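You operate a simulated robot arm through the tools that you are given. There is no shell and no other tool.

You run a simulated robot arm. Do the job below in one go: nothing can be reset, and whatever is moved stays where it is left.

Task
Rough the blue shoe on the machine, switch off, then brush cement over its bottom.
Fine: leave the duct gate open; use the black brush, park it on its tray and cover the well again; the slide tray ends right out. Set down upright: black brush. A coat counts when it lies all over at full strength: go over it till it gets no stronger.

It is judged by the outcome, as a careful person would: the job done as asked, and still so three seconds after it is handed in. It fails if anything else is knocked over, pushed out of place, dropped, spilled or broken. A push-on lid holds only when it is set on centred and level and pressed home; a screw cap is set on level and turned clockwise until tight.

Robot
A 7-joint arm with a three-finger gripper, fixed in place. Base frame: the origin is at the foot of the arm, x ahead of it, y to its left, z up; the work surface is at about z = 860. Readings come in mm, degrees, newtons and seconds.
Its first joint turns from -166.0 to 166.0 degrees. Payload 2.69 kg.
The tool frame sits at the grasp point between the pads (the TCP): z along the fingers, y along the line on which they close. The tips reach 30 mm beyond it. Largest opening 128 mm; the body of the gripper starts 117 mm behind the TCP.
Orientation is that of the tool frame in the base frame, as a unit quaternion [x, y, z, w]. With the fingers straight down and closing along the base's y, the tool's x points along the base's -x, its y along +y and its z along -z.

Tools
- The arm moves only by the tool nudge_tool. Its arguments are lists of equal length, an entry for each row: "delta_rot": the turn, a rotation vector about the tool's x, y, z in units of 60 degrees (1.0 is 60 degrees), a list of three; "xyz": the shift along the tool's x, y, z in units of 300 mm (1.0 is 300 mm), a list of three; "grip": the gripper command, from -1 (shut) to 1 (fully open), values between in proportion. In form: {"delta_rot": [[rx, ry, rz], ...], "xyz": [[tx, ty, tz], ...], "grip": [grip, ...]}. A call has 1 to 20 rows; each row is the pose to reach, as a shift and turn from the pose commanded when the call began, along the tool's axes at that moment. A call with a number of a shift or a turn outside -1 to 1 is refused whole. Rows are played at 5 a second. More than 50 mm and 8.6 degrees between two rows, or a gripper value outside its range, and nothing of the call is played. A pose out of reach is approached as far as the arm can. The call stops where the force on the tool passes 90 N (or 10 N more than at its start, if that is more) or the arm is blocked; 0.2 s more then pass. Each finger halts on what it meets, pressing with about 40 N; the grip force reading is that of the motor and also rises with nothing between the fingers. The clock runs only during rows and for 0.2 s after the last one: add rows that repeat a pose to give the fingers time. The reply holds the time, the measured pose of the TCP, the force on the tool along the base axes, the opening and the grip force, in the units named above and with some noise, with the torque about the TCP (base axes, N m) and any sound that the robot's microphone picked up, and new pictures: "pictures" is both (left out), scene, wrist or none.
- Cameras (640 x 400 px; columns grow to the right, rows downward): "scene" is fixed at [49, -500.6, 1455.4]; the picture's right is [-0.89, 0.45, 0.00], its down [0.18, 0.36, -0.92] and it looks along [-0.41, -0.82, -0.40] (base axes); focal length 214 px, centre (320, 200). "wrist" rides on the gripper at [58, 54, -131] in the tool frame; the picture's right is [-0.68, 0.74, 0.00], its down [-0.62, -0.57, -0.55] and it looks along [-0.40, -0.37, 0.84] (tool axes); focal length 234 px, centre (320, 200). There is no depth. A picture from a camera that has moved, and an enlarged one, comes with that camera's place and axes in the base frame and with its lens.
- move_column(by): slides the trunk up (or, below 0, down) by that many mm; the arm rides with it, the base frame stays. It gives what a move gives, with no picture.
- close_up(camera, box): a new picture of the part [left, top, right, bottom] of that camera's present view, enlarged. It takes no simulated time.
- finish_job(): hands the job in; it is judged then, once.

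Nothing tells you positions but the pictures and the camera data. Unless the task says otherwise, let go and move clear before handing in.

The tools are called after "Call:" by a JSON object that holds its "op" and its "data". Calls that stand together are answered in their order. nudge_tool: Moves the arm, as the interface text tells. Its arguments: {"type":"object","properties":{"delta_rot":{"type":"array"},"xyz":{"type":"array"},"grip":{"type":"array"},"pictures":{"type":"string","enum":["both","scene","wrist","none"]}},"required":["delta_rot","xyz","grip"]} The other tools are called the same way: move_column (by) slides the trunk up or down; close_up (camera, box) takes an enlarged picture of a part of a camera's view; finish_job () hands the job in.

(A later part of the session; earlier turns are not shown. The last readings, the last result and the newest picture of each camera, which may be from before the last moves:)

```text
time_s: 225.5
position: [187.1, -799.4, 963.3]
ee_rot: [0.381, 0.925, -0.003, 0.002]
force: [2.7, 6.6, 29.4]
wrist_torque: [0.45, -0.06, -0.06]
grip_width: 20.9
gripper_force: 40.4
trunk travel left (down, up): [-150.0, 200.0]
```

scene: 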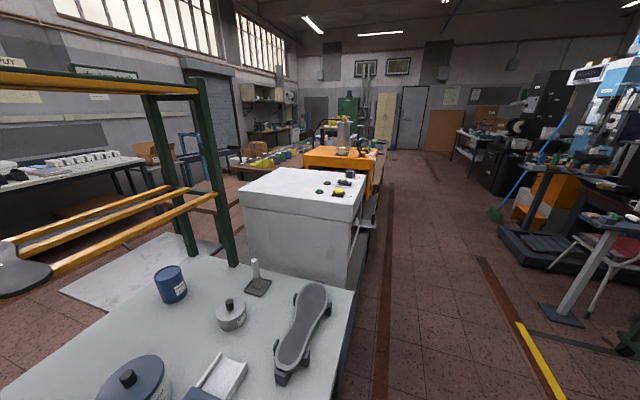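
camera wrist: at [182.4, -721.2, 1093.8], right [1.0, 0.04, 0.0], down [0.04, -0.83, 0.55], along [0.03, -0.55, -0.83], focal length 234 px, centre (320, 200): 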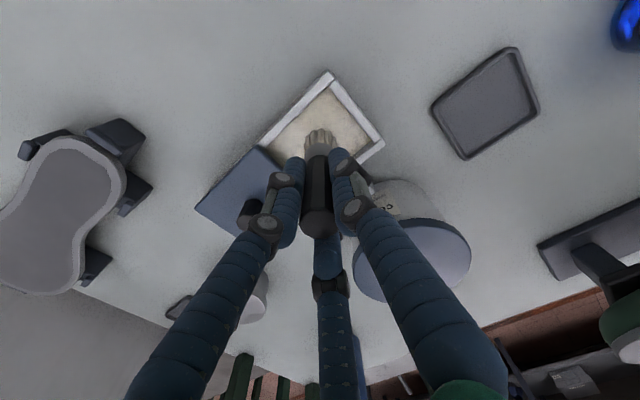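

Call:
{"op": "nudge_tool", "data": {"delta_rot": [[0, 0, 0], [0, 0, 0], [0, 0, 0], [0, 0, 0], [0, 0, 0], [0, 0, 0], [0, 0, 0], [0, 0, 0], [0, 0, 0], [0, 0, 0], [0, 0, 0], [0, 0, 0]], "xyz": [[0, 0, -0.03], [0, 0, -0.1], [0, 0, -0.23], [0, 0, -0.37], [0, 0, -0.5], [-0.002, 0.05, -0.58], [-0.007, 0.18, -0.58], [-0.012, 0.32, -0.58], [-0.017, 0.46, -0.58], [-0.022, 0.6, -0.58], [-0.027, 0.74, -0.58], [-0.0326, 0.865, -0.58]], "grip": [-1, -1, -1, -1, -1, -1, -1, -1, -1, -1, -1, -1], "pictures": "none"}}

Call:
{"op": "nudge_tool", "data": {"delta_rot": [[0, 0, 0], [0, 0, 0], [0, 0, 0], [0, 0, 0], [0, 0, 0], [0, 0, 0], [0, 0, 0]], "xyz": [[-0.005, 0.123, 0], [-0.009, 0.246, 0], [-0.014, 0.369, 0], [-0.019, 0.491, 0], [-0.023, 0.614, 0], [-0.028, 0.737, 0], [-0.0326, 0.86, 0]], "grip": [-1, -1, -1, -1, -1, -1, -1], "pictures": "none"}}

Call:
{"op": "nudge_tool", "data": {"delta_rot": [[0, 0, 0], [0, 0, 0], [0, 0, 0], [0, 0, 0], [0, 0, 0], [0, 0, 0], [0, 0, 0]], "xyz": [[-0.005, 0.123, 0], [-0.009, 0.246, 0], [-0.014, 0.369, 0], [-0.019, 0.491, 0], [-0.023, 0.614, 0.05], [-0.028, 0.737, 0.1], [-0.0326, 0.86, 0.17]], "grip": [-1, -1, -1, -1, -1, -1, -1], "pictures": "wrist"}}

Call:
{"op": "close_up", "data": {"camera": "wrist", "box": [140, 0, 440, 188]}}

```text
time_s: 228.1
position: [377.6, -621.2, 1132.0]
ee_rot: [0.382, 0.924, -0.001, 0.002]
force: [-0.8, 1.0, 0.4]
wrist_torque: [-0.02, -0.04, -0.02]
grip_width: 21.0
gripper_force: 39.6
trunk travel left (down, up): [-150.0, 200.0]
```

```text
time_s: 229.7
position: [566.0, -444.4, 1132.2]
ee_rot: [0.381, 0.925, -0.001, 0.002]
force: [-0.7, -0.2, -0.4]
wrist_torque: [0.04, -0.02, -0.01]
grip_width: 20.8
gripper_force: 40.0
trunk travel left (down, up): [-150.0, 200.0]
```

```text
time_s: 231.3
position: [754.9, -271.0, 1081.2]
ee_rot: [0.382, 0.924, 0.0, 0.002]
force: [-0.6, -0.3, -0.4]
wrist_torque: [0.05, -0.03, -0.04]
grip_width: 21.1
gripper_force: 40.6
trunk travel left (down, up): [-150.0, 200.0]
camera wrist: at [749.9, -192.2, 1212.4], right [1.0, 0.04, 0.0], down [0.04, -0.83, 0.55], along [0.03, -0.55, -0.83], focal length 234 px, centre (320, 200)
```

wrist: 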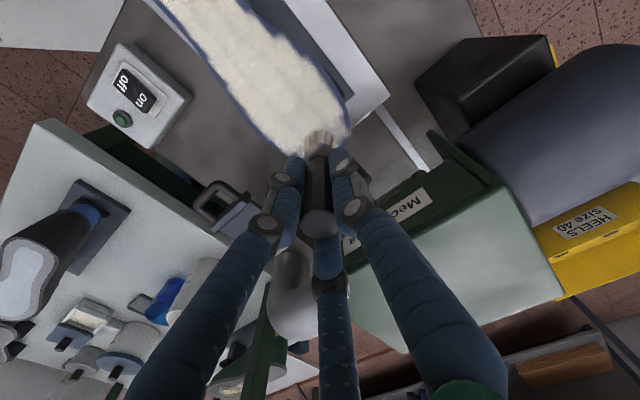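

```text
2.13 times, centred on (290, 94) of wrist
camera zoom: at [749.9, -192.2, 1212.4], right [1.0, 0.04, 0.0], down [0.04, -0.83, 0.55], along [0.03, -0.55, -0.83], focal length 498 px, centre (384, 426)
```

zoom: 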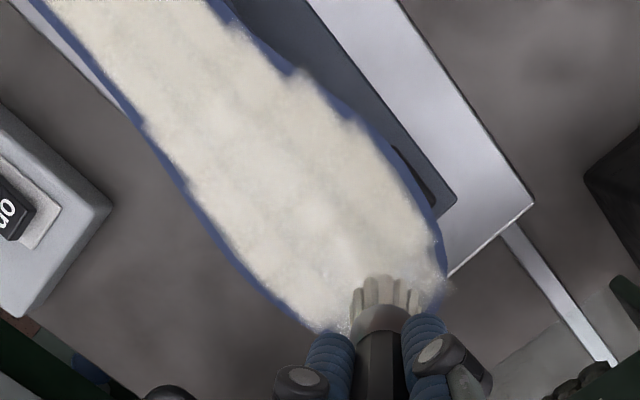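

Loaded again. Lowering at the toe and working round the toe tip and the outer ball.

Call:
{"op": "nudge_tool", "data": {"delta_rot": [[0, 0, 0], [0, 0, 0], [0, 0, 0], [0, 0, 0], [0, 0, 0], [0, 0, 0], [0, 0, 0], [0, 0, 0], [0, 0, 0], [0, 0, 0], [0, 0, 0], [0, 0, 0], [0, 0, 0], [0, 0, 0], [0, 0, 0], [0, 0, 0], [0, 0, 0], [0, 0, 0], [0, 0, 0], [0, 0, 0]], "xyz": [[0, 0, 0.1207], [0, 0, 0.151], [-0.032, 0.009, 0.1522], [-0.042, 0.033, 0.1525], [-0.022, 0.059, 0.1518], [0.0113, 0.086, 0.1508], [0.0513, 0.106, 0.1497], [0.1013, 0.1193, 0.1482], [0.1513, 0.1227, 0.147], [0.2013, 0.116, 0.1455], [0.2513, 0.0993, 0.144], [0.298, 0.076, 0.1427], [0.2513, 0.0527, 0.144], [0.1847, 0.0593, 0.146], [0.118, 0.066, 0.1478], [0.058, 0.0527, 0.1495], [0.0013, 0.0193, 0.1512], [-0.022, -0.024, 0.1528], [0.0013, -0.0573, 0.1528], [0.0447, -0.0873, 0.152]], "grip": [-1, -1, -1, -1, -1, -1, -1, -1, -1, -1, -1, -1, -1, -1, -1, -1, -1, -1, -1, -1], "pictures": "wrist"}}

Call:
{"op": "close_up", "data": {"camera": "wrist", "box": [160, 0, 460, 188]}}

```text
time_s: 235.5
position: [725.2, -280.2, 1036.7]
ee_rot: [0.383, 0.924, 0.0, 0.002]
force: [-2.5, -0.5, 6.7]
wrist_torque: [0.05, 0.3, 0.07]
grip_width: 21.0
gripper_force: 39.7
trunk travel left (down, up): [-150.0, 200.0]
camera wrist: at [721.8, -201.4, 1167.1], right [1.0, 0.04, 0.0], down [0.04, -0.83, 0.55], along [0.03, -0.55, -0.83], focal length 234 px, centre (320, 200)
```

wrist: 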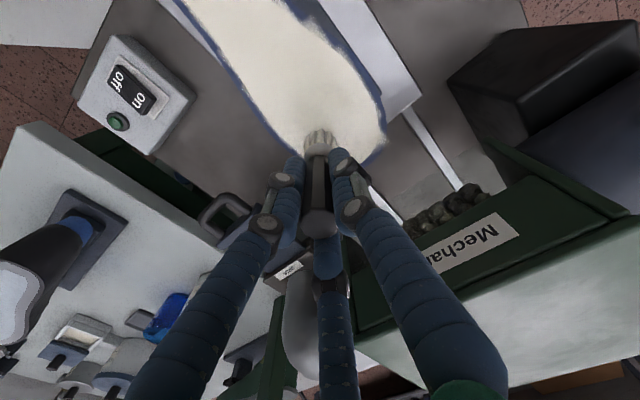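

```text
2.13 times, centred on (310, 94) of wrist
camera zoom: at [721.8, -201.4, 1167.1], right [1.0, 0.04, 0.0], down [0.04, -0.83, 0.55], along [0.03, -0.55, -0.83], focal length 498 px, centre (341, 426)
```

zoom: 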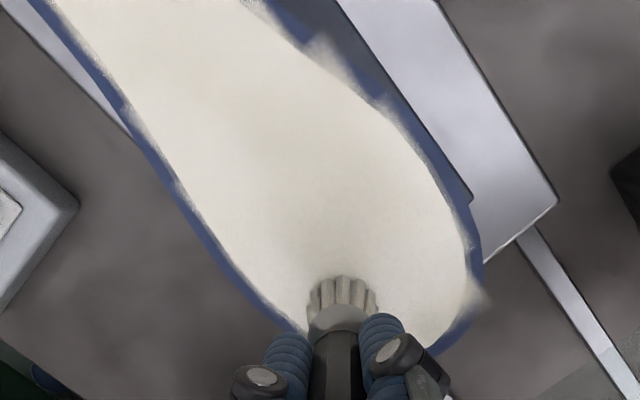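

The ball and toe now look smooth and full. Continuing along the inner edge to the heel and round the heel end.

Call:
{"op": "nudge_tool", "data": {"delta_rot": [[0, 0, 0], [0, 0, 0], [0, 0, 0], [0, 0, 0], [0, 0, 0], [0, 0, 0], [0, 0, 0], [0, 0, 0], [0, 0, 0], [0, 0, 0], [0, 0, 0], [0, 0, 0], [0, 0, 0], [0, 0, 0], [0, 0, 0], [0, 0, 0], [0, 0, 0], [0, 0, 0], [0, 0, 0], [0, 0, 0]], "xyz": [[0.04, -0.02, -0.002], [0.09, -0.03, -0.0035], [0.14, -0.033, -0.005], [0.19, -0.0267, -0.0065], [0.24, -0.0133, -0.008], [0.29, 0, -0.0095], [0.34, 0.01, -0.011], [0.39, 0.02, -0.0125], [0.44, 0.03, -0.014], [0.49, 0.0333, -0.0155], [0.54, 0.0367, -0.017], [0.59, 0.04, -0.0185], [0.64, 0.05, -0.02], [0.6833, 0.0733, -0.0213], [0.7133, 0.1, -0.022], [0.7267, 0.1333, -0.0223], [0.7167, 0.1667, -0.022], [0.68, 0.1867, -0.021], [0.6333, 0.1833, -0.0195], [0.5833, 0.1767, -0.018]], "grip": [-1, -1, -1, -1, -1, -1, -1, -1, -1, -1, -1, -1, -1, -1, -1, -1, -1, -1, -1, -1], "pictures": "wrist"}}

Call:
{"op": "close_up", "data": {"camera": "wrist", "box": [240, 40, 480, 210]}}

```text
time_s: 239.7
position: [641.6, -117.9, 1041.9]
ee_rot: [0.382, 0.924, 0.0, 0.002]
force: [0.2, 0.1, -0.3]
wrist_torque: [0.02, -0.01, 0.01]
grip_width: 21.0
gripper_force: 40.4
trunk travel left (down, up): [-150.0, 200.0]
camera wrist: at [635.9, -40.5, 1172.0], right [1.0, 0.04, 0.0], down [0.04, -0.83, 0.55], along [0.03, -0.55, -0.83], focal length 234 px, centre (320, 200)
```

wrist: 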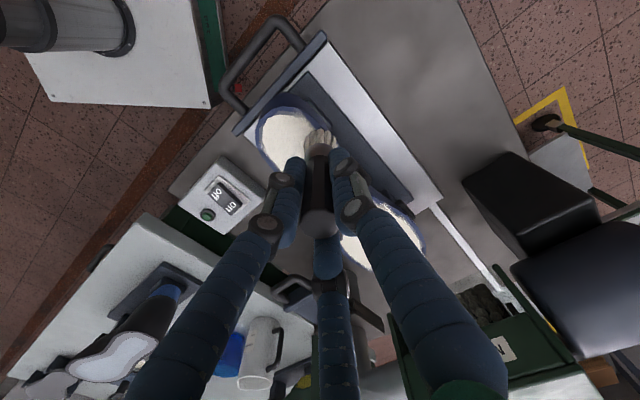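

```text
2.35 times, centred on (360, 125) of wrist
camera zoom: at [635.9, -40.5, 1172.0], right [1.0, 0.04, 0.0], down [0.04, -0.83, 0.55], along [0.03, -0.55, -0.83], focal length 551 px, centre (226, 376)
```

zoom: 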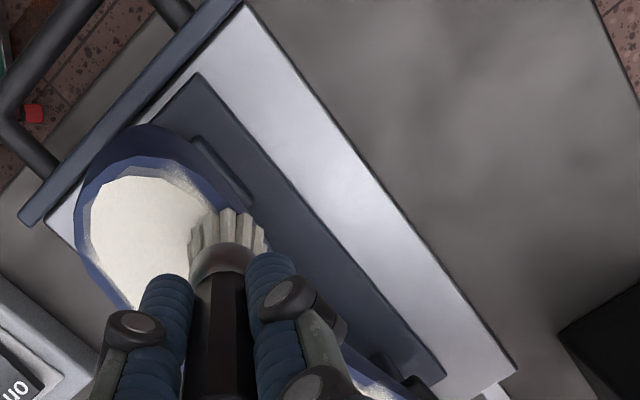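

Call:
{"op": "nudge_tool", "data": {"delta_rot": [[0, 0, 0], [0, 0, 0], [0, 0, 0], [0, 0, 0], [0, 0, 0], [0, 0, 0], [0, 0, 0], [0, 0, 0], [0, 0, 0], [0, 0, 0], [0, 0, 0], [0, 0, 0], [0, 0, 0], [0, 0, 0], [0, 0, 0], [0, 0, 0], [0, 0, 0], [0, 0, 0], [0, 0, 0], [0, 0, 0]], "xyz": [[0.0567, -0.01, -0.002], [0.1067, -0.0167, -0.0037], [0.1333, -0.0367, -0.004], [0.14, -0.0633, -0.0043], [0.1167, -0.09, -0.004], [0.0733, -0.07, -0.0025], [0.0233, -0.0567, -0.0005], [-0.0267, -0.05, 0.0017], [-0.0767, -0.05, 0.003], [-0.1267, -0.0533, 0.0047], [-0.1767, -0.0567, 0.006], [-0.2267, -0.0567, 0.0077], [-0.2767, -0.0433, 0.0097], [-0.3167, -0.0267, 0.011], [-0.36, -0.0067, 0.012], [-0.41, 0.01, 0.0134], [-0.46, 0.02, 0.015], [-0.51, 0.0233, 0.0164], [-0.56, 0.0133, 0.018], [-0.6033, -0.01, 0.0194]], "grip": [-1, -1, -1, -1, -1, -1, -1, -1, -1, -1, -1, -1, -1, -1, -1, -1, -1, -1, -1, -1], "pictures": "wrist"}}

Call:
{"op": "close_up", "data": {"camera": "wrist", "box": [100, 0, 420, 200]}}

```text
time_s: 243.9
position: [765.9, -248.0, 1036.2]
ee_rot: [0.381, 0.925, -0.001, 0.002]
force: [-0.3, -0.6, 10.2]
wrist_torque: [-0.03, 0.15, 0.01]
grip_width: 21.0
gripper_force: 40.1
trunk travel left (down, up): [-150.0, 200.0]
camera wrist: at [761.6, -169.4, 1167.0], right [1.0, 0.04, 0.0], down [0.04, -0.83, 0.55], along [0.03, -0.55, -0.83], focal length 234 px, centre (320, 200)
```

wrist: 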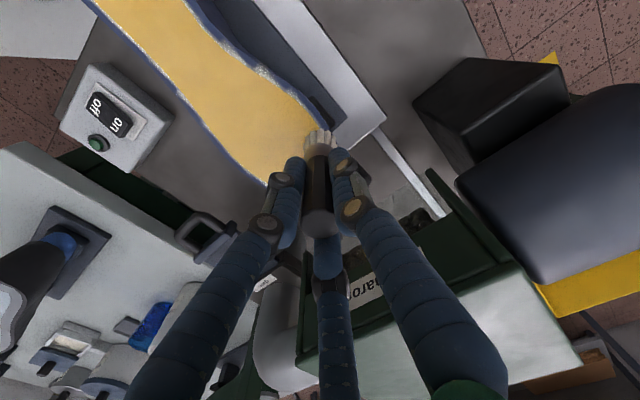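

```text
2.00 times, centred on (260, 100) of wrist
camera zoom: at [761.6, -169.4, 1167.0], right [1.0, 0.04, 0.0], down [0.04, -0.83, 0.55], along [0.03, -0.55, -0.83], focal length 468 px, centre (440, 400)
```

zoom: 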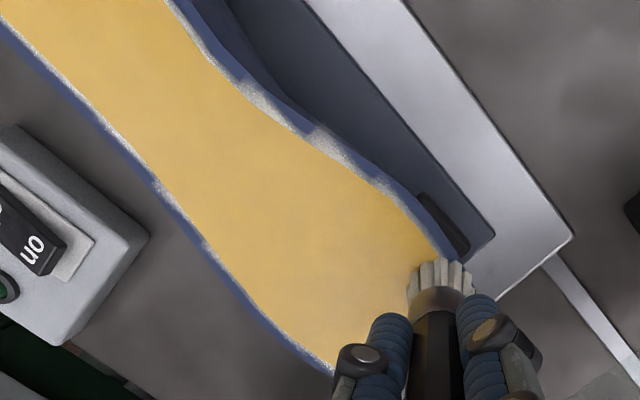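

The coat has turned an even amber all over, which looks like a complete full-strength coat. I'll lift off and view the whole sole to confirm.

Call:
{"op": "nudge_tool", "data": {"delta_rot": [[0, 0, 0], [0, 0, 0], [0, 0, 0], [0, 0, 0], [0, 0, 0]], "xyz": [[0, 0, -0.1], [0, 0.06, -0.22], [0, 0.12, -0.34], [0, 0.18, -0.44], [-0.005, 0.24, -0.54]], "grip": [-1, -1, -1, -1, -1], "pictures": "wrist"}}

Call:
{"op": "close_up", "data": {"camera": "wrist", "box": [120, 0, 360, 180]}}

```text
time_s: 245.1
position: [817.2, -197.5, 1196.4]
ee_rot: [0.382, 0.924, -0.001, 0.001]
force: [0.6, 0.9, -0.5]
wrist_torque: [0.0, 0.0, 0.02]
grip_width: 20.7
gripper_force: 40.1
trunk travel left (down, up): [-150.0, 200.0]
camera wrist: at [813.0, -119.7, 1328.2], right [1.0, 0.04, 0.0], down [0.04, -0.83, 0.55], along [0.03, -0.55, -0.83], focal length 234 px, centre (320, 200)
```

wrist: 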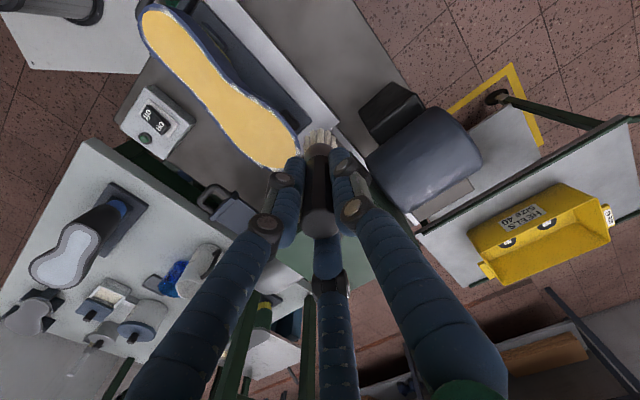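

```text
2.22 times, centred on (240, 90) of wrist
camera zoom: at [813.0, -119.7, 1328.2], right [1.0, 0.04, 0.0], down [0.04, -0.83, 0.55], along [0.03, -0.55, -0.83], focal length 520 px, centre (498, 444)
```

zoom: 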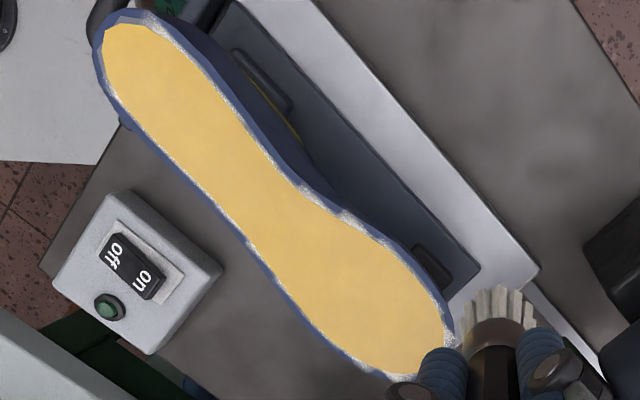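

Call:
{"op": "nudge_tool", "data": {"delta_rot": [[0, 0, 0], [0, 0, 0]], "xyz": [[-0.06, 0.1, 0], [-0.1, 0.2, 0]], "grip": [-1, -1], "pictures": "wrist"}}

Call:
{"op": "close_up", "data": {"camera": "wrist", "box": [80, 0, 320, 200]}}

Call:
{"op": "close_up", "data": {"camera": "wrist", "box": [180, 90, 300, 190]}}

```text
time_s: 245.7
position: [882.5, -177.0, 1194.8]
ee_rot: [0.382, 0.924, -0.002, 0.0]
force: [0.6, 1.1, -1.4]
wrist_torque: [-0.02, 0.02, 0.02]
grip_width: 20.9
gripper_force: 40.4
trunk travel left (down, up): [-150.0, 200.0]
camera wrist: at [877.7, -98.6, 1326.8], right [1.0, 0.04, 0.0], down [0.04, -0.83, 0.55], along [0.02, -0.55, -0.84], focal length 234 px, centre (320, 200)
```

wrist: 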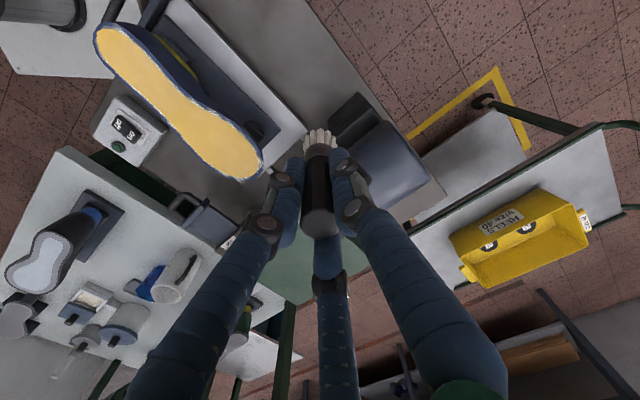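

```text
2.00 times, centred on (200, 100) of wrist
camera zoom: at [877.7, -98.6, 1326.8], right [1.0, 0.04, 0.0], down [0.04, -0.83, 0.55], along [0.02, -0.55, -0.84], focal length 468 px, centre (560, 400)
```

zoom: 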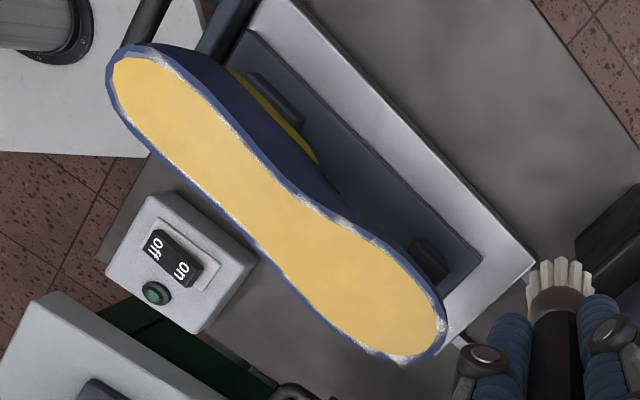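

```text
4.00 times, centred on (240, 140) of wrist
camera zoom: at [877.7, -98.6, 1326.8], right [1.0, 0.04, 0.0], down [0.04, -0.83, 0.55], along [0.02, -0.55, -0.84], focal length 937 px, centre (640, 440)
```

zoom: 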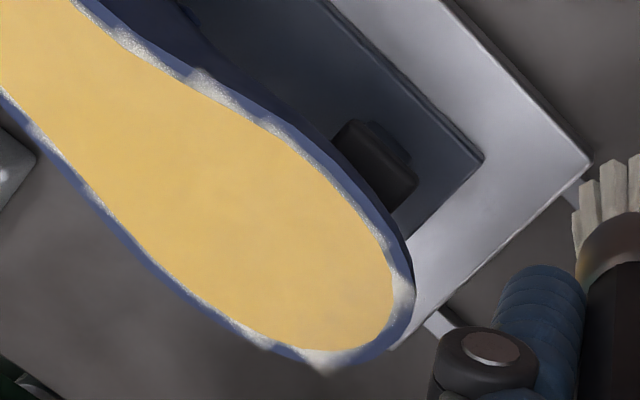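

The whole bottom is evenly amber with no bare spots. Now I'll carry the brush back to park it upright on its tray.

Call:
{"op": "nudge_tool", "data": {"delta_rot": [[0, 0, 0], [0, 0, 0], [0, 0, 0], [0, 0, 0], [0, 0, 0], [0, 0, 0], [0, 0, 0]], "xyz": [[-0.0046, -0.127, 0], [-0.009, -0.254, 0], [-0.0137, -0.381, 0], [-0.018, -0.508, 0], [-0.023, -0.635, 0], [-0.0274, -0.762, 0], [-0.032, -0.889, 0]], "grip": [-1, -1, -1, -1, -1, -1, -1], "pictures": "none"}}

Call:
{"op": "nudge_tool", "data": {"delta_rot": [[0, 0, 0], [0, 0, 0], [0, 0, 0], [0, 0, 0], [0, 0, 0], [0, 0, 0], [0, 0, 0]], "xyz": [[-0.0046, -0.127, 0], [-0.009, -0.254, 0], [-0.0137, -0.381, 0], [-0.018, -0.508, 0], [-0.023, -0.635, 0], [-0.0274, -0.762, 0], [-0.032, -0.889, 0]], "grip": [-1, -1, -1, -1, -1, -1, -1], "pictures": "none"}}

```text
time_s: 247.3
position: [700.2, -374.9, 1196.8]
ee_rot: [0.382, 0.924, 0.0, 0.002]
force: [0.7, -0.3, -0.3]
wrist_torque: [0.03, 0.04, 0.0]
grip_width: 21.2
gripper_force: 39.8
trunk travel left (down, up): [-150.0, 200.0]
```

```text
time_s: 248.9
position: [517.5, -567.8, 1195.7]
ee_rot: [0.382, 0.924, 0.0, 0.001]
force: [0.9, -0.1, -0.3]
wrist_torque: [-0.03, -0.03, 0.0]
grip_width: 20.6
gripper_force: 40.1
trunk travel left (down, up): [-150.0, 200.0]
```

Call:
{"op": "nudge_tool", "data": {"delta_rot": [[0, 0, 0], [0, 0, 0], [0, 0, 0], [0, 0, 0], [0, 0, 0], [0, 0, 0], [0, 0, 0], [0, 0, 0], [0, 0, 0]], "xyz": [[-0.006, -0.14, 0], [-0.012, -0.28, 0], [-0.018, -0.42, 0], [-0.024, -0.56, 0.03], [-0.03, -0.7, 0.09], [-0.035, -0.82, 0.16], [-0.0373, -0.884, 0.25], [-0.0373, -0.884, 0.36], [-0.0373, -0.884, 0.452]], "grip": [-1, -1, -1, -1, -1, -1, -1, -1, -1], "pictures": "wrist"}}

Call:
{"op": "close_up", "data": {"camera": "wrist", "box": [220, 50, 420, 175]}}

```text
time_s: 250.9
position: [339.8, -763.4, 1061.9]
ee_rot: [0.382, 0.924, 0.0, 0.002]
force: [0.3, -0.3, 0.8]
wrist_torque: [-0.03, 0.03, 0.01]
grip_width: 21.0
gripper_force: 39.7
trunk travel left (down, up): [-150.0, 200.0]
camera wrist: at [334.8, -685.9, 1193.4], right [1.0, 0.04, 0.0], down [0.04, -0.83, 0.55], along [0.03, -0.55, -0.83], focal length 234 px, centre (320, 200)
```

wrist: 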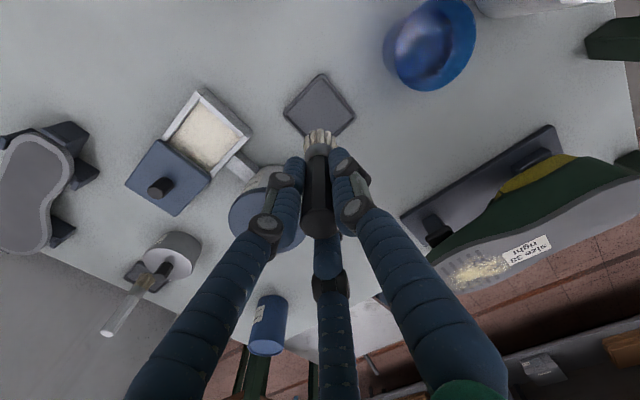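

```text
3.20 times, centred on (320, 112) of wrist
camera zoom: at [334.8, -685.9, 1193.4], right [1.0, 0.04, 0.0], down [0.04, -0.83, 0.55], along [0.03, -0.55, -0.83], focal length 749 px, centre (320, 480)
```

zoom: 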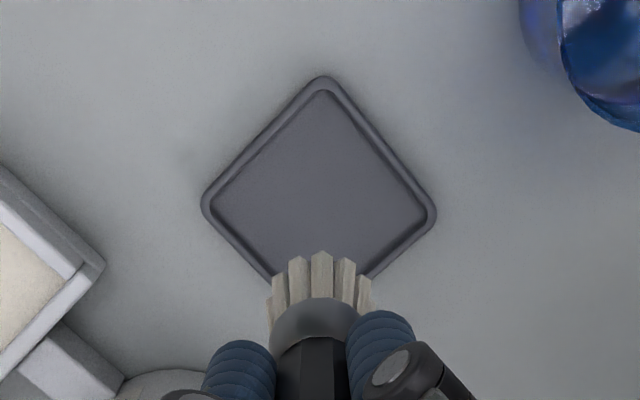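

Aligned over the tray centre. Lowering the brush upright onto it.

Call:
{"op": "nudge_tool", "data": {"delta_rot": [[0, 0, 0], [0, 0, 0], [0, 0, 0], [0, 0, 0], [0, 0, 0], [0, 0, 0], [0, 0, 0]], "xyz": [[0.0036, -0.0045, 0.1], [0.0036, -0.0045, 0.22], [0.0036, -0.0045, 0.31], [0.0036, -0.0045, 0.35], [0.0036, -0.0045, 0.363], [0.0036, -0.0045, 0.368], [0.0036, -0.0045, 0.371]], "grip": [-1, -1, -1, -1, -1, -1, -1], "pictures": "none"}}

```text
time_s: 252.5
position: [337.0, -766.6, 951.0]
ee_rot: [0.382, 0.924, 0.0, 0.002]
force: [1.0, 0.3, -0.4]
wrist_torque: [0.01, 0.0, 0.01]
grip_width: 20.8
gripper_force: 40.1
trunk travel left (down, up): [-150.0, 200.0]
```

Call:
{"op": "nudge_tool", "data": {"delta_rot": [[0, 0, 0], [0, 0, 0], [0, 0, 0]], "xyz": [[0, 0, 0.003], [0, 0, 0.006], [0, 0, 0.008]], "grip": [-1, -1, -1], "pictures": "wrist"}}

```text
time_s: 253.3
position: [337.9, -764.5, 947.7]
ee_rot: [0.382, 0.924, -0.001, 0.002]
force: [0.5, 0.5, -0.9]
wrist_torque: [0.0, 0.01, -0.01]
grip_width: 20.6
gripper_force: 40.1
trunk travel left (down, up): [-150.0, 200.0]
camera wrist: at [333.4, -686.7, 1079.4], right [1.0, 0.04, 0.0], down [0.04, -0.83, 0.55], along [0.03, -0.55, -0.83], focal length 234 px, centre (320, 200)
```

wrist: 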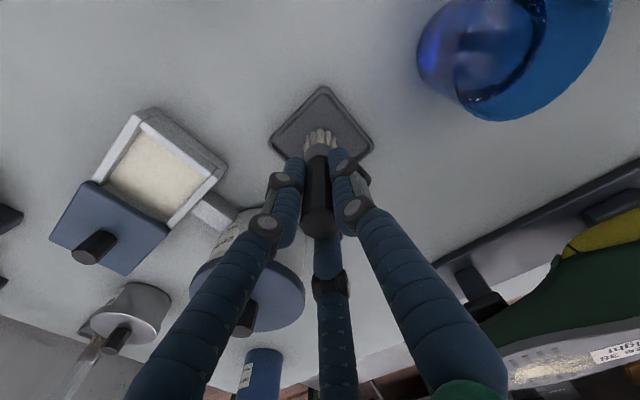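

No contact yet (the brush has ridden up a little in the grip). Lowering further in 1 mm steps.

Call:
{"op": "nudge_tool", "data": {"delta_rot": [[0, 0, 0], [0, 0, 0], [0, 0, 0], [0, 0, 0]], "xyz": [[0, 0, 0.0035], [0, 0, 0.007], [0, 0, 0.0105], [0, 0, 0.0105]], "grip": [-1, -1, -1, -1], "pictures": "none"}}

```text
time_s: 254.3
position: [337.9, -764.8, 948.3]
ee_rot: [0.382, 0.924, -0.001, 0.002]
force: [1.0, 4.2, 23.0]
wrist_torque: [0.44, 0.17, -0.01]
grip_width: 21.1
gripper_force: 39.8
trunk travel left (down, up): [-150.0, 200.0]
```

It's on the tray (23 N). I'll ease to near zero force, then open and watch that it stays standing.

Call:
{"op": "nudge_tool", "data": {"delta_rot": [[0, 0, 0], [0, 0, 0]], "xyz": [[0, 0, -0.006], [0, 0, -0.0095]], "grip": [-1, -1], "pictures": "none"}}

```text
time_s: 254.9
position: [338.3, -764.4, 948.0]
ee_rot: [0.381, 0.925, -0.001, 0.002]
force: [1.8, -2.9, 9.3]
wrist_torque: [-0.26, -0.12, 0.02]
grip_width: 21.0
gripper_force: 39.4
trunk travel left (down, up): [-150.0, 200.0]
```

Call:
{"op": "nudge_tool", "data": {"delta_rot": [[0, 0, 0], [0, 0, 0], [0, 0, 0], [0, 0, 0]], "xyz": [[0, 0, -0.003], [0, 0, -0.003], [0, 0, -0.003], [0, 0, -0.003]], "grip": [-0.64, -0.5, -0.2, 0], "pictures": "wrist"}}

Call:
{"op": "close_up", "data": {"camera": "wrist", "box": [240, 60, 400, 240]}}

```text
time_s: 255.9
position: [336.1, -765.5, 948.9]
ee_rot: [0.382, 0.924, 0.0, 0.002]
force: [0.2, -0.6, 0.3]
wrist_torque: [0.01, 0.03, 0.0]
grip_width: 64.0
gripper_force: 0.1
trunk travel left (down, up): [-150.0, 200.0]
camera wrist: at [333.1, -686.7, 1079.9], right [1.0, 0.04, 0.0], down [0.04, -0.83, 0.55], along [0.03, -0.55, -0.83], focal length 234 px, centre (320, 200)
```

wrist: 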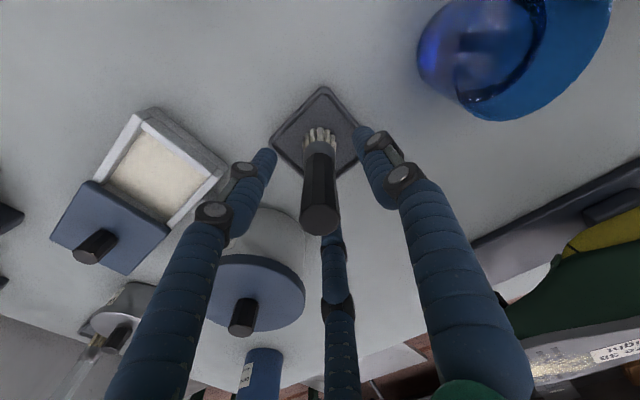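

```text
2.22 times, centred on (320, 150) of wrist
camera zoom: at [333.1, -686.7, 1079.9], right [1.0, 0.04, 0.0], down [0.04, -0.83, 0.55], along [0.03, -0.55, -0.83], focal length 520 px, centre (320, 311)
```

zoom: 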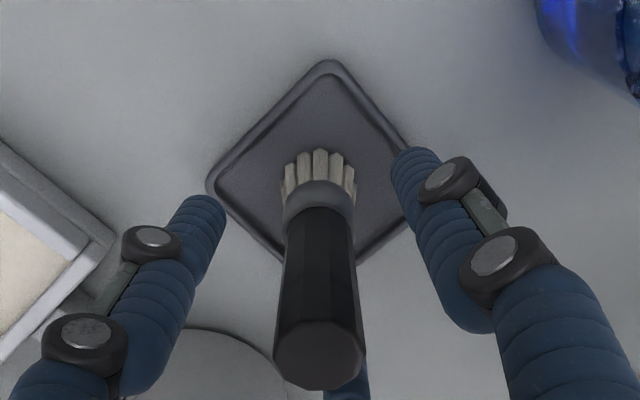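

The brush stands upright and centred on its tray. Rising straight up, then to the cover's knob.

Call:
{"op": "nudge_tool", "data": {"delta_rot": [[0, 0, 0], [0, 0, 0], [0, 0, 0], [0, 0, 0]], "xyz": [[0, 0, -0.12], [0, 0, -0.25], [0, 0, -0.38], [0, 0, -0.48]], "grip": [0, 0, 0, 0], "pictures": "wrist"}}

Call:
{"op": "close_up", "data": {"camera": "wrist", "box": [240, 50, 400, 170]}}

```text
time_s: 256.9
position: [337.6, -764.4, 1092.3]
ee_rot: [0.382, 0.924, -0.001, 0.001]
force: [-0.4, 0.5, 0.3]
wrist_torque: [-0.01, -0.03, -0.02]
grip_width: 64.2
gripper_force: 0.1
trunk travel left (down, up): [-150.0, 200.0]
camera wrist: at [332.9, -686.4, 1223.8], right [1.0, 0.04, 0.0], down [0.04, -0.83, 0.55], along [0.03, -0.55, -0.83], focal length 234 px, centre (320, 200)
```

wrist: 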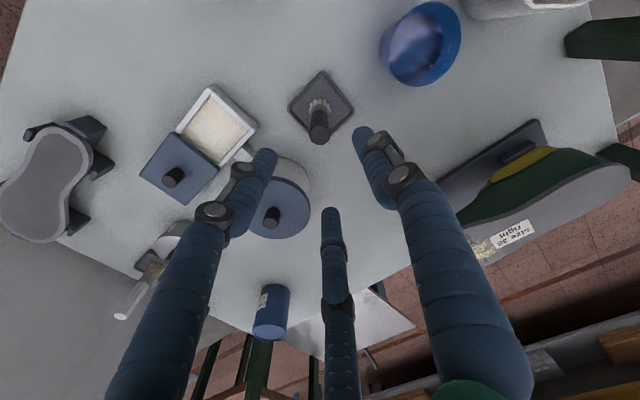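

```text
3.33 times, centred on (320, 110) of wrist
camera zoom: at [332.9, -686.4, 1223.8], right [1.0, 0.04, 0.0], down [0.04, -0.83, 0.55], along [0.03, -0.55, -0.83], focal length 781 px, centre (320, 500)
```

zoom: 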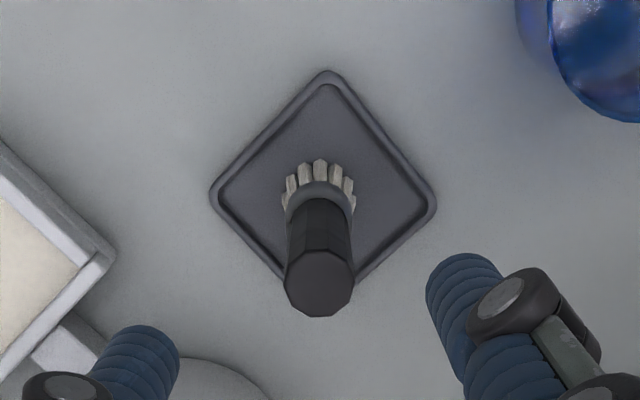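

Call:
{"op": "nudge_tool", "data": {"delta_rot": [[0, 0, 0], [0, 0, 0], [0, 0, 0], [0, 0, 0], [0, 0, 0], [0, 0, 0], [0, 0, 0], [0, 0, 0]], "xyz": [[0.045, -0.123, 0], [0.089, -0.246, 0], [0.134, -0.369, 0], [0.178, -0.491, 0], [0.223, -0.614, 0], [0.267, -0.737, 0], [0.267, -0.737, 0.15], [0.267, -0.737, 0.3]], "grip": [0, 0, -0.2, -0.2, -0.2, -0.2, -0.2, -0.2], "pictures": "wrist"}}

Call:
{"op": "close_up", "data": {"camera": "wrist", "box": [210, 50, 450, 200]}}

```text
time_s: 258.7
position: [125.1, -864.0, 1001.9]
ee_rot: [0.382, 0.924, -0.001, 0.002]
force: [0.2, -0.3, 0.9]
wrist_torque: [0.01, 0.02, -0.03]
grip_width: 51.0
gripper_force: 0.0
trunk travel left (down, up): [-150.0, 200.0]
camera wrist: at [120.3, -786.0, 1133.0], right [1.0, 0.04, 0.0], down [0.04, -0.83, 0.55], along [0.03, -0.55, -0.83], focal length 234 px, centre (320, 200)
```

wrist: 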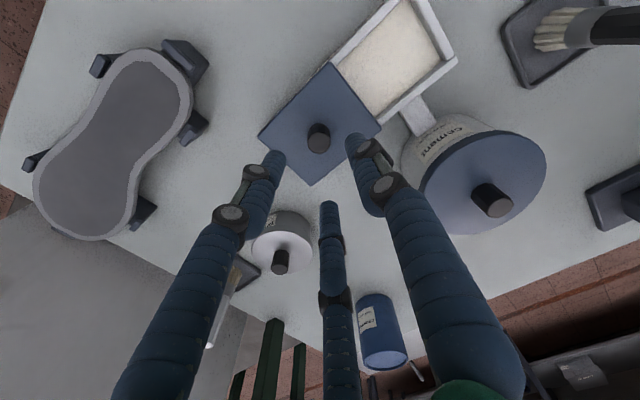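

```text
2.67 times, centred on (330, 125) of wrist
camera zoom: at [120.3, -786.0, 1133.0], right [1.0, 0.04, 0.0], down [0.04, -0.83, 0.55], along [0.03, -0.55, -0.83], focal length 624 px, centre (293, 400)
```

zoom: 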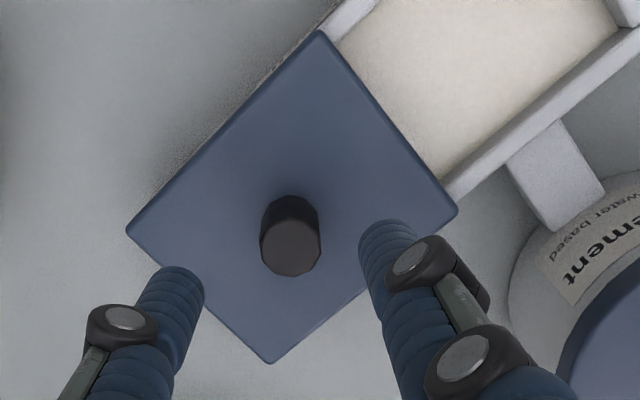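

The fingers straddle the knob again. Lower, grip and slide the cover back over the well.

Call:
{"op": "nudge_tool", "data": {"delta_rot": [[0, 0, 0], [0, 0, 0], [0, 0, 0], [0, 0, 0], [0, 0, 0], [0, 0, 0]], "xyz": [[0, 0, 0.1], [0, 0, 0.19], [0, 0, 0.233], [0, 0, 0.233], [0, 0, 0.233], [0, 0, 0.233]], "grip": [-0.2, -0.2, -0.2, -1, -1, -1], "pictures": "none"}}

```text
time_s: 260.1
position: [125.2, -863.2, 931.4]
ee_rot: [0.382, 0.924, -0.001, 0.001]
force: [-1.0, 0.8, -3.2]
wrist_torque: [-0.1, 0.06, -0.18]
grip_width: 23.8
gripper_force: 44.5
trunk travel left (down, up): [-150.0, 200.0]
```

Call:
{"op": "nudge_tool", "data": {"delta_rot": [[0, 0, 0], [0, 0, 0], [0, 0, 0], [0, 0, 0], [0, 0, 0], [0, 0, 0], [0, 0, 0]], "xyz": [[0, 0.04, 0], [0, 0.08, 0], [0, 0.12, 0], [0, 0.16, 0], [0, 0.2, 0], [0, 0.235, 0], [0, 0.255, 0]], "grip": [-1, -1, -1, -1, -1, -1, -1], "pictures": "none"}}

Call:
{"op": "nudge_tool", "data": {"delta_rot": [[0, 0, 0], [0, 0, 0], [0, 0, 0], [0, 0, 0]], "xyz": [[0, 0.007, 0], [0, 0.014, 0], [0, 0.021, 0], [0, 0.026, 0]], "grip": [-1, -1, -1, -1], "pictures": "wrist"}}

Call:
{"op": "close_up", "data": {"camera": "wrist", "box": [210, 40, 450, 190]}}

```text
time_s: 261.7
position: [177.7, -810.3, 932.3]
ee_rot: [0.381, 0.924, 0.0, 0.001]
force: [-8.8, 8.7, -12.3]
wrist_torque: [0.2, 0.32, -0.14]
grip_width: 23.4
gripper_force: 44.5
trunk travel left (down, up): [-150.0, 200.0]
```

```text
time_s: 262.7
position: [183.7, -804.5, 930.7]
ee_rot: [0.382, 0.924, 0.0, 0.001]
force: [-13.8, 13.1, -16.4]
wrist_torque: [0.25, 0.4, -0.13]
grip_width: 23.8
gripper_force: 45.0
trunk travel left (down, up): [-150.0, 200.0]
camera wrist: at [179.3, -726.4, 1063.1], right [1.0, 0.04, 0.0], down [0.04, -0.84, 0.55], along [0.03, -0.55, -0.84], focal length 234 px, centre (320, 200)
```

wrist: 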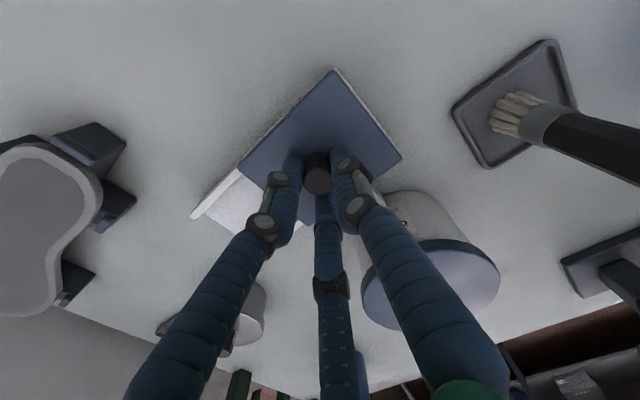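

```text
2.67 times, centred on (330, 115) of wrist
camera zoom: at [179.3, -726.4, 1063.1], right [1.0, 0.04, 0.0], down [0.04, -0.84, 0.55], along [0.03, -0.55, -0.84], focal length 624 px, centre (293, 427)
```

zoom: 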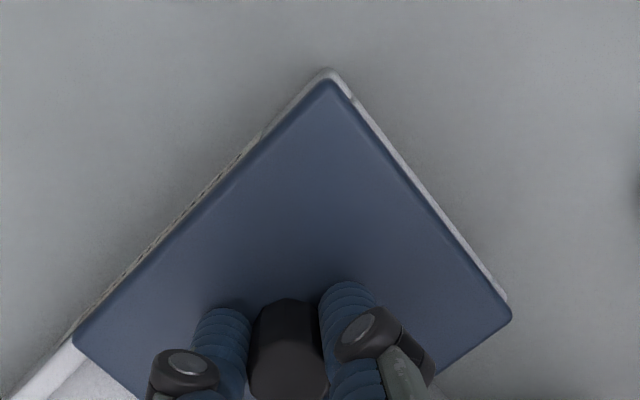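

The cover is back where it was. I'll nudge gently to feel whether it's at its end.

Call:
{"op": "nudge_tool", "data": {"delta_rot": [[0, 0, 0], [0, 0, 0], [0, 0, 0]], "xyz": [[0, 0.004, 0.002], [0, 0.008, 0.004], [0, 0.011, 0.005]], "grip": [-1, -1, -1], "pictures": "none"}}

```text
time_s: 263.5
position: [185.3, -802.8, 931.9]
ee_rot: [0.381, 0.925, 0.001, 0.001]
force: [-27.9, 12.3, -9.6]
wrist_torque: [0.45, 0.8, 0.01]
grip_width: 23.7
gripper_force: 45.5
trunk travel left (down, up): [-150.0, 200.0]
```

It's at its end stop, fully closed. Releasing and rising.

Call:
{"op": "nudge_tool", "data": {"delta_rot": [[0, 0, 0], [0, 0, 0], [0, 0, 0], [0, 0, 0], [0, 0, 0], [0, 0, 0], [0, 0, 0]], "xyz": [[0, -0.004, 0], [0, -0.004, 0], [0, -0.004, -0.1], [0, -0.004, -0.22], [0, -0.004, -0.36], [0, -0.004, -0.5], [0, -0.004, -0.62]], "grip": [-0.2, -0.2, -0.2, -0.2, 0, 0.5, 1], "pictures": "both"}}

Call:
{"op": "close_up", "data": {"camera": "wrist", "box": [220, 50, 480, 212]}}

```text
time_s: 265.1
position: [185.1, -803.6, 1116.8]
ee_rot: [0.381, 0.925, 0.0, 0.0]
force: [0.0, -0.4, -1.2]
wrist_torque: [0.01, 0.0, 0.0]
grip_width: 128.0
gripper_force: 0.1
trunk travel left (down, up): [-150.0, 200.0]
camera wrist: at [180.7, -724.5, 1247.9], right [1.0, 0.04, 0.0], down [0.04, -0.83, 0.55], along [0.03, -0.55, -0.84], focal length 234 px, centre (320, 200)
```

scene: 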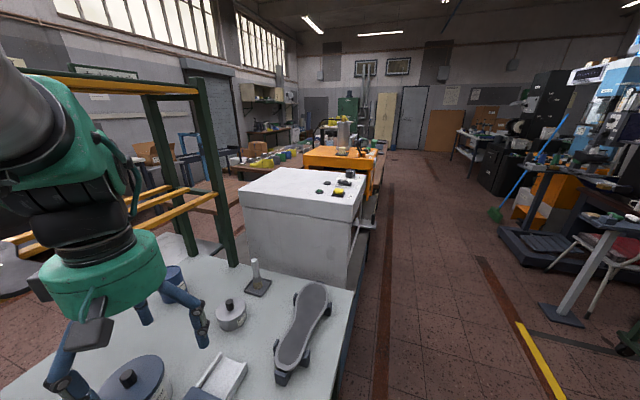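
wrist: 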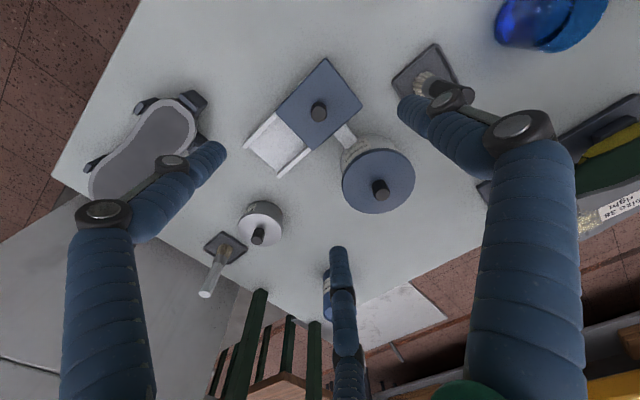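

```text
2.46 times, centred on (350, 131) of wrist
camera zoom: at [180.7, -724.5, 1247.9], right [1.0, 0.04, 0.0], down [0.04, -0.83, 0.55], along [0.03, -0.55, -0.84], focal length 576 px, centre (246, 370)
```

zoom: 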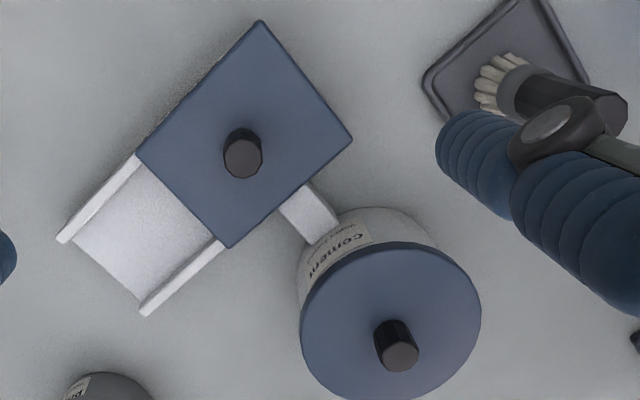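

The well is covered and the brush parked. I'll go back to check that brushing didn't shift the slide tray from its right-out position.

Call:
{"op": "nudge_tool", "data": {"delta_rot": [[0, 0, 0], [0, 0, 0], [0, 0, 0], [0, 0, 0], [0, 0, 0], [0, 0, 0], [0, 0, 0]], "xyz": [[0.043, 0.124, 0], [0.087, 0.247, 0], [0.13, 0.371, 0], [0.173, 0.495, 0], [0.216, 0.619, 0], [0.26, 0.742, 0], [0.303, 0.866, 0]], "grip": [1, 1, 1, 1, 1, 1, 1], "pictures": "none"}}

Call:
{"op": "nudge_tool", "data": {"delta_rot": [[0, 0, 0], [0, 0, 0], [0, 0, 0], [0, 0, 0], [0, 0, 0], [0, 0, 0], [0, 0, 0]], "xyz": [[0.043, 0.124, 0], [0.087, 0.247, 0], [0.13, 0.371, 0], [0.173, 0.495, 0], [0.216, 0.619, 0], [0.26, 0.742, 0], [0.303, 0.866, 0]], "grip": [1, 1, 1, 1, 1, 1, 1], "pictures": "none"}}

Call:
{"op": "nudge_tool", "data": {"delta_rot": [[0, 0, 0], [0, 0, 0], [0, 0, 0], [0, 0, 0], [0, 0, 0], [0, 0, 0], [0, 0, 0]], "xyz": [[0.043, 0.124, 0], [0.087, 0.247, 0], [0.13, 0.371, 0], [0.173, 0.495, 0.05], [0.216, 0.619, 0.11], [0.26, 0.742, 0.19], [0.303, 0.866, 0.28]], "grip": [1, 1, 1, 1, 1, 1, 1], "pictures": "wrist"}}

Call:
{"op": "close_up", "data": {"camera": "wrist", "box": [220, 40, 460, 190]}}

```text
time_s: 266.7
position: [304.7, -556.4, 1116.6]
ee_rot: [0.382, 0.924, 0.0, 0.002]
force: [0.5, 0.0, -1.2]
wrist_torque: [0.04, -0.02, 0.03]
grip_width: 127.8
gripper_force: 0.1
trunk travel left (down, up): [-150.0, 200.0]
```

```text
time_s: 268.3
position: [424.1, -306.1, 1117.0]
ee_rot: [0.382, 0.924, 0.0, 0.002]
force: [-0.3, -1.1, 0.3]
wrist_torque: [0.02, -0.01, -0.02]
grip_width: 128.1
gripper_force: 0.0
trunk travel left (down, up): [-150.0, 200.0]
```

```text
time_s: 269.9
position: [541.4, -59.9, 1032.4]
ee_rot: [0.382, 0.924, 0.0, 0.002]
force: [0.4, 0.6, -0.3]
wrist_torque: [0.0, -0.03, 0.02]
grip_width: 127.7
gripper_force: 0.1
trunk travel left (down, up): [-150.0, 200.0]
camera wrist: at [538.2, 19.8, 1163.4], right [1.0, 0.04, 0.0], down [0.04, -0.83, 0.55], along [0.03, -0.55, -0.83], focal length 234 px, centre (320, 200)
```

wrist: 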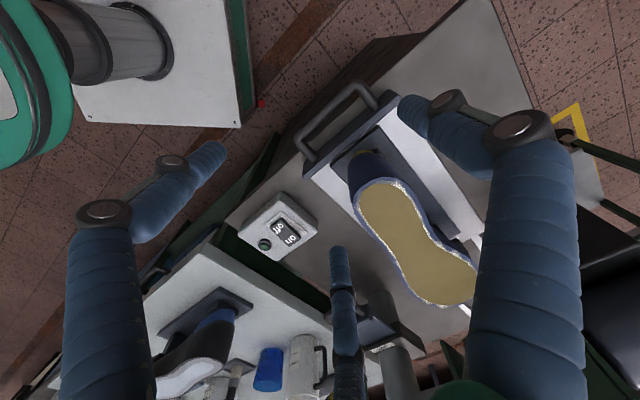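

```text
2.67 times, centred on (340, 115) of wrist
camera zoom: at [538.2, 19.8, 1163.4], right [1.0, 0.04, 0.0], down [0.04, -0.83, 0.55], along [0.03, -0.55, -0.83], focal length 624 px, centre (267, 427)
```

zoom: 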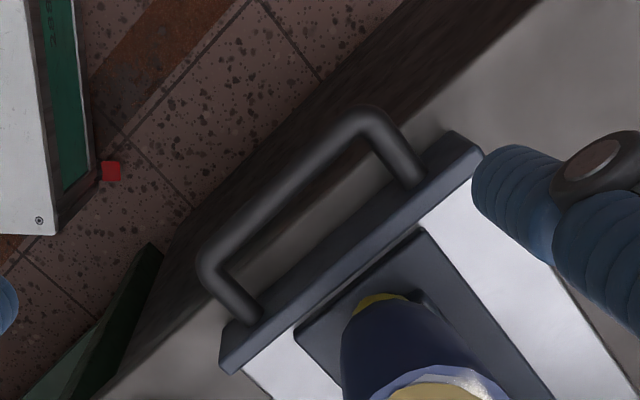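

The bar sits exactly where it was at the start, against the out stop. A last close look at the sole, switch and gate before handing in.

Call:
{"op": "close_up", "data": {"camera": "wrist", "box": [340, 130, 500, 320]}}

Call:
{"op": "close_up", "data": {"camera": "wrist", "box": [230, 180, 430, 360]}}

```text
2.11 times, centred on (420, 225) of wrist
camera zoom: at [538.2, 19.8, 1163.4], right [1.0, 0.04, 0.0], down [0.04, -0.83, 0.55], along [0.03, -0.55, -0.83], focal length 493 px, centre (110, 147)
```

zoom: 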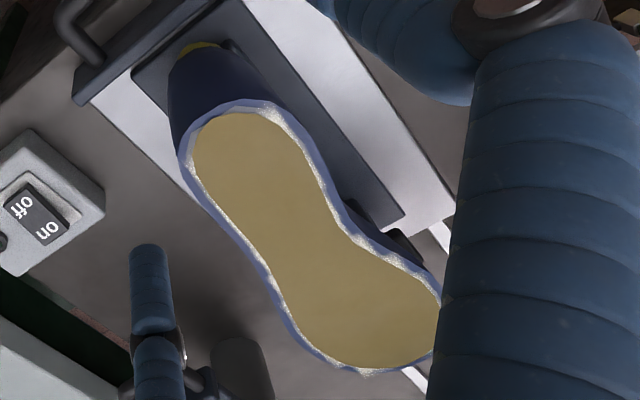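

```text
2.22 times, centred on (330, 270) of wrist
camera zoom: at [538.2, 19.8, 1163.4], right [1.0, 0.04, 0.0], down [0.04, -0.83, 0.55], along [0.03, -0.55, -0.83], focal length 520 px, centre (298, 44)
```

zoom: 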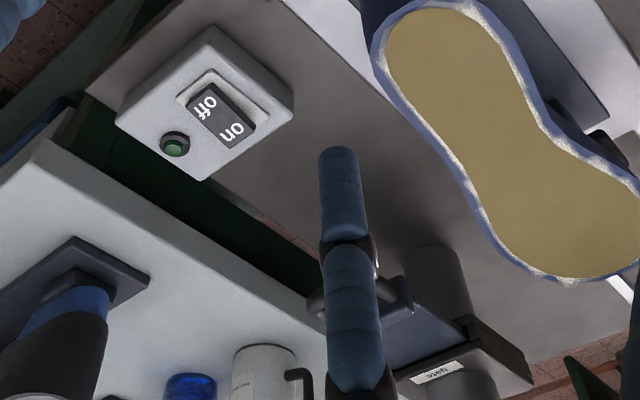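

The coat's tint looks different from here; I'll check from a different angle whether that is just the light, by moving up and away a little.

Call:
{"op": "nudge_tool", "data": {"delta_rot": [[0, 0, 0], [0, 0, 0], [0, 0, 0], [0, 0, 0], [0, 0, 0], [0, 0, 0]], "xyz": [[-0.05, 0.1, -0.12], [-0.1, 0.2, -0.24], [-0.15, 0.3, -0.36], [-0.2, 0.4, -0.44], [-0.25, 0.5, -0.5], [-0.3, 0.6, -0.55]], "grip": [1, 1, 1, 1, 1, 1], "pictures": "wrist"}}

Call:
{"op": "close_up", "data": {"camera": "wrist", "box": [120, 0, 440, 200]}}

```text
time_s: 271.3
position: [733.6, 6.2, 1196.9]
ee_rot: [0.381, 0.924, 0.0, -0.001]
force: [-0.1, 0.5, 0.8]
wrist_torque: [0.0, -0.03, 0.0]
grip_width: 128.1
gripper_force: 0.0
trunk travel left (down, up): [-150.0, 200.0]
camera wrist: at [729.2, 85.0, 1328.1], right [1.0, 0.04, 0.0], down [0.04, -0.83, 0.55], along [0.02, -0.55, -0.83], focal length 234 px, centre (320, 200)
```

wrist: 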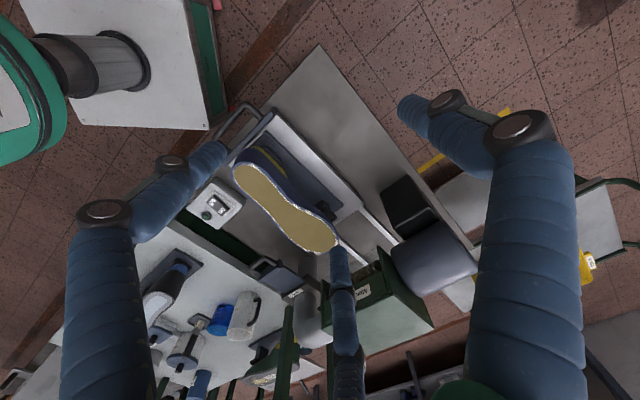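

```text
2.00 times, centred on (280, 100) of wrist
camera zoom: at [729.2, 85.0, 1328.1], right [1.0, 0.04, 0.0], down [0.04, -0.83, 0.55], along [0.02, -0.55, -0.83], focal length 468 px, centre (400, 400)
```

zoom: 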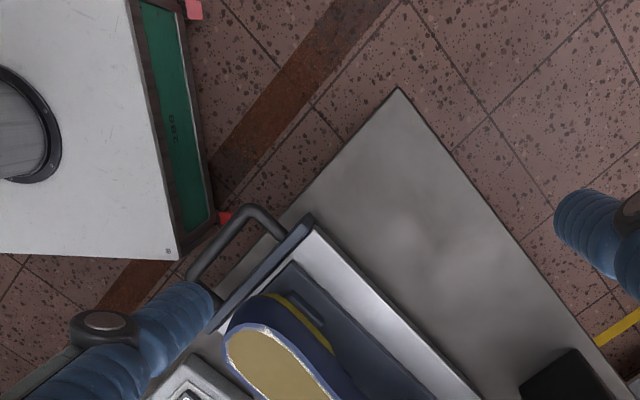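

The tint is the cement drying evenly, so the coat is whole and uniform. A final check of gate, tray and bench from here.

Call:
{"op": "close_up", "data": {"camera": "wrist", "box": [200, 90, 400, 330]}}

Call:
{"op": "close_up", "data": {"camera": "wrist", "box": [120, 230, 320, 390]}}

```text
1.67 times, centred on (300, 210) of wrist
camera zoom: at [729.2, 85.0, 1328.1], right [1.0, 0.04, 0.0], down [0.04, -0.83, 0.55], along [0.02, -0.55, -0.83], focal length 390 px, centre (353, 183)
```

zoom: 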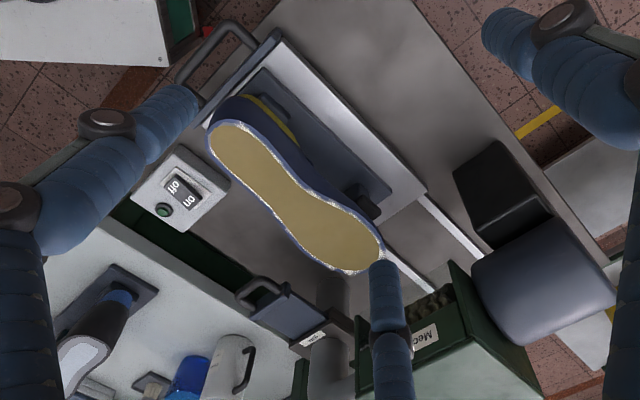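

```text
2.50 times, centred on (220, 310) of wrist
camera zoom: at [729.2, 85.0, 1328.1], right [1.0, 0.04, 0.0], down [0.04, -0.83, 0.55], along [0.02, -0.55, -0.83], focal length 585 px, centre (570, -75)
```

zoom: 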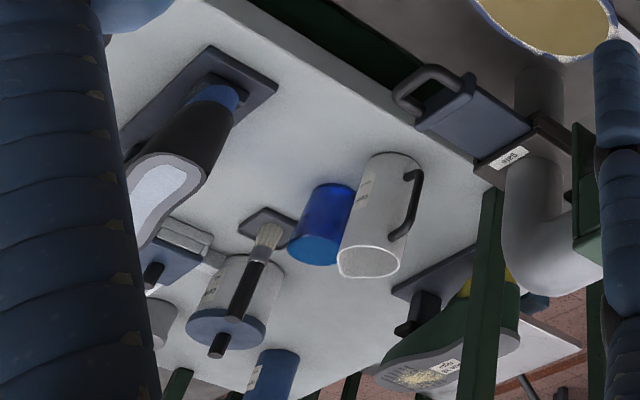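

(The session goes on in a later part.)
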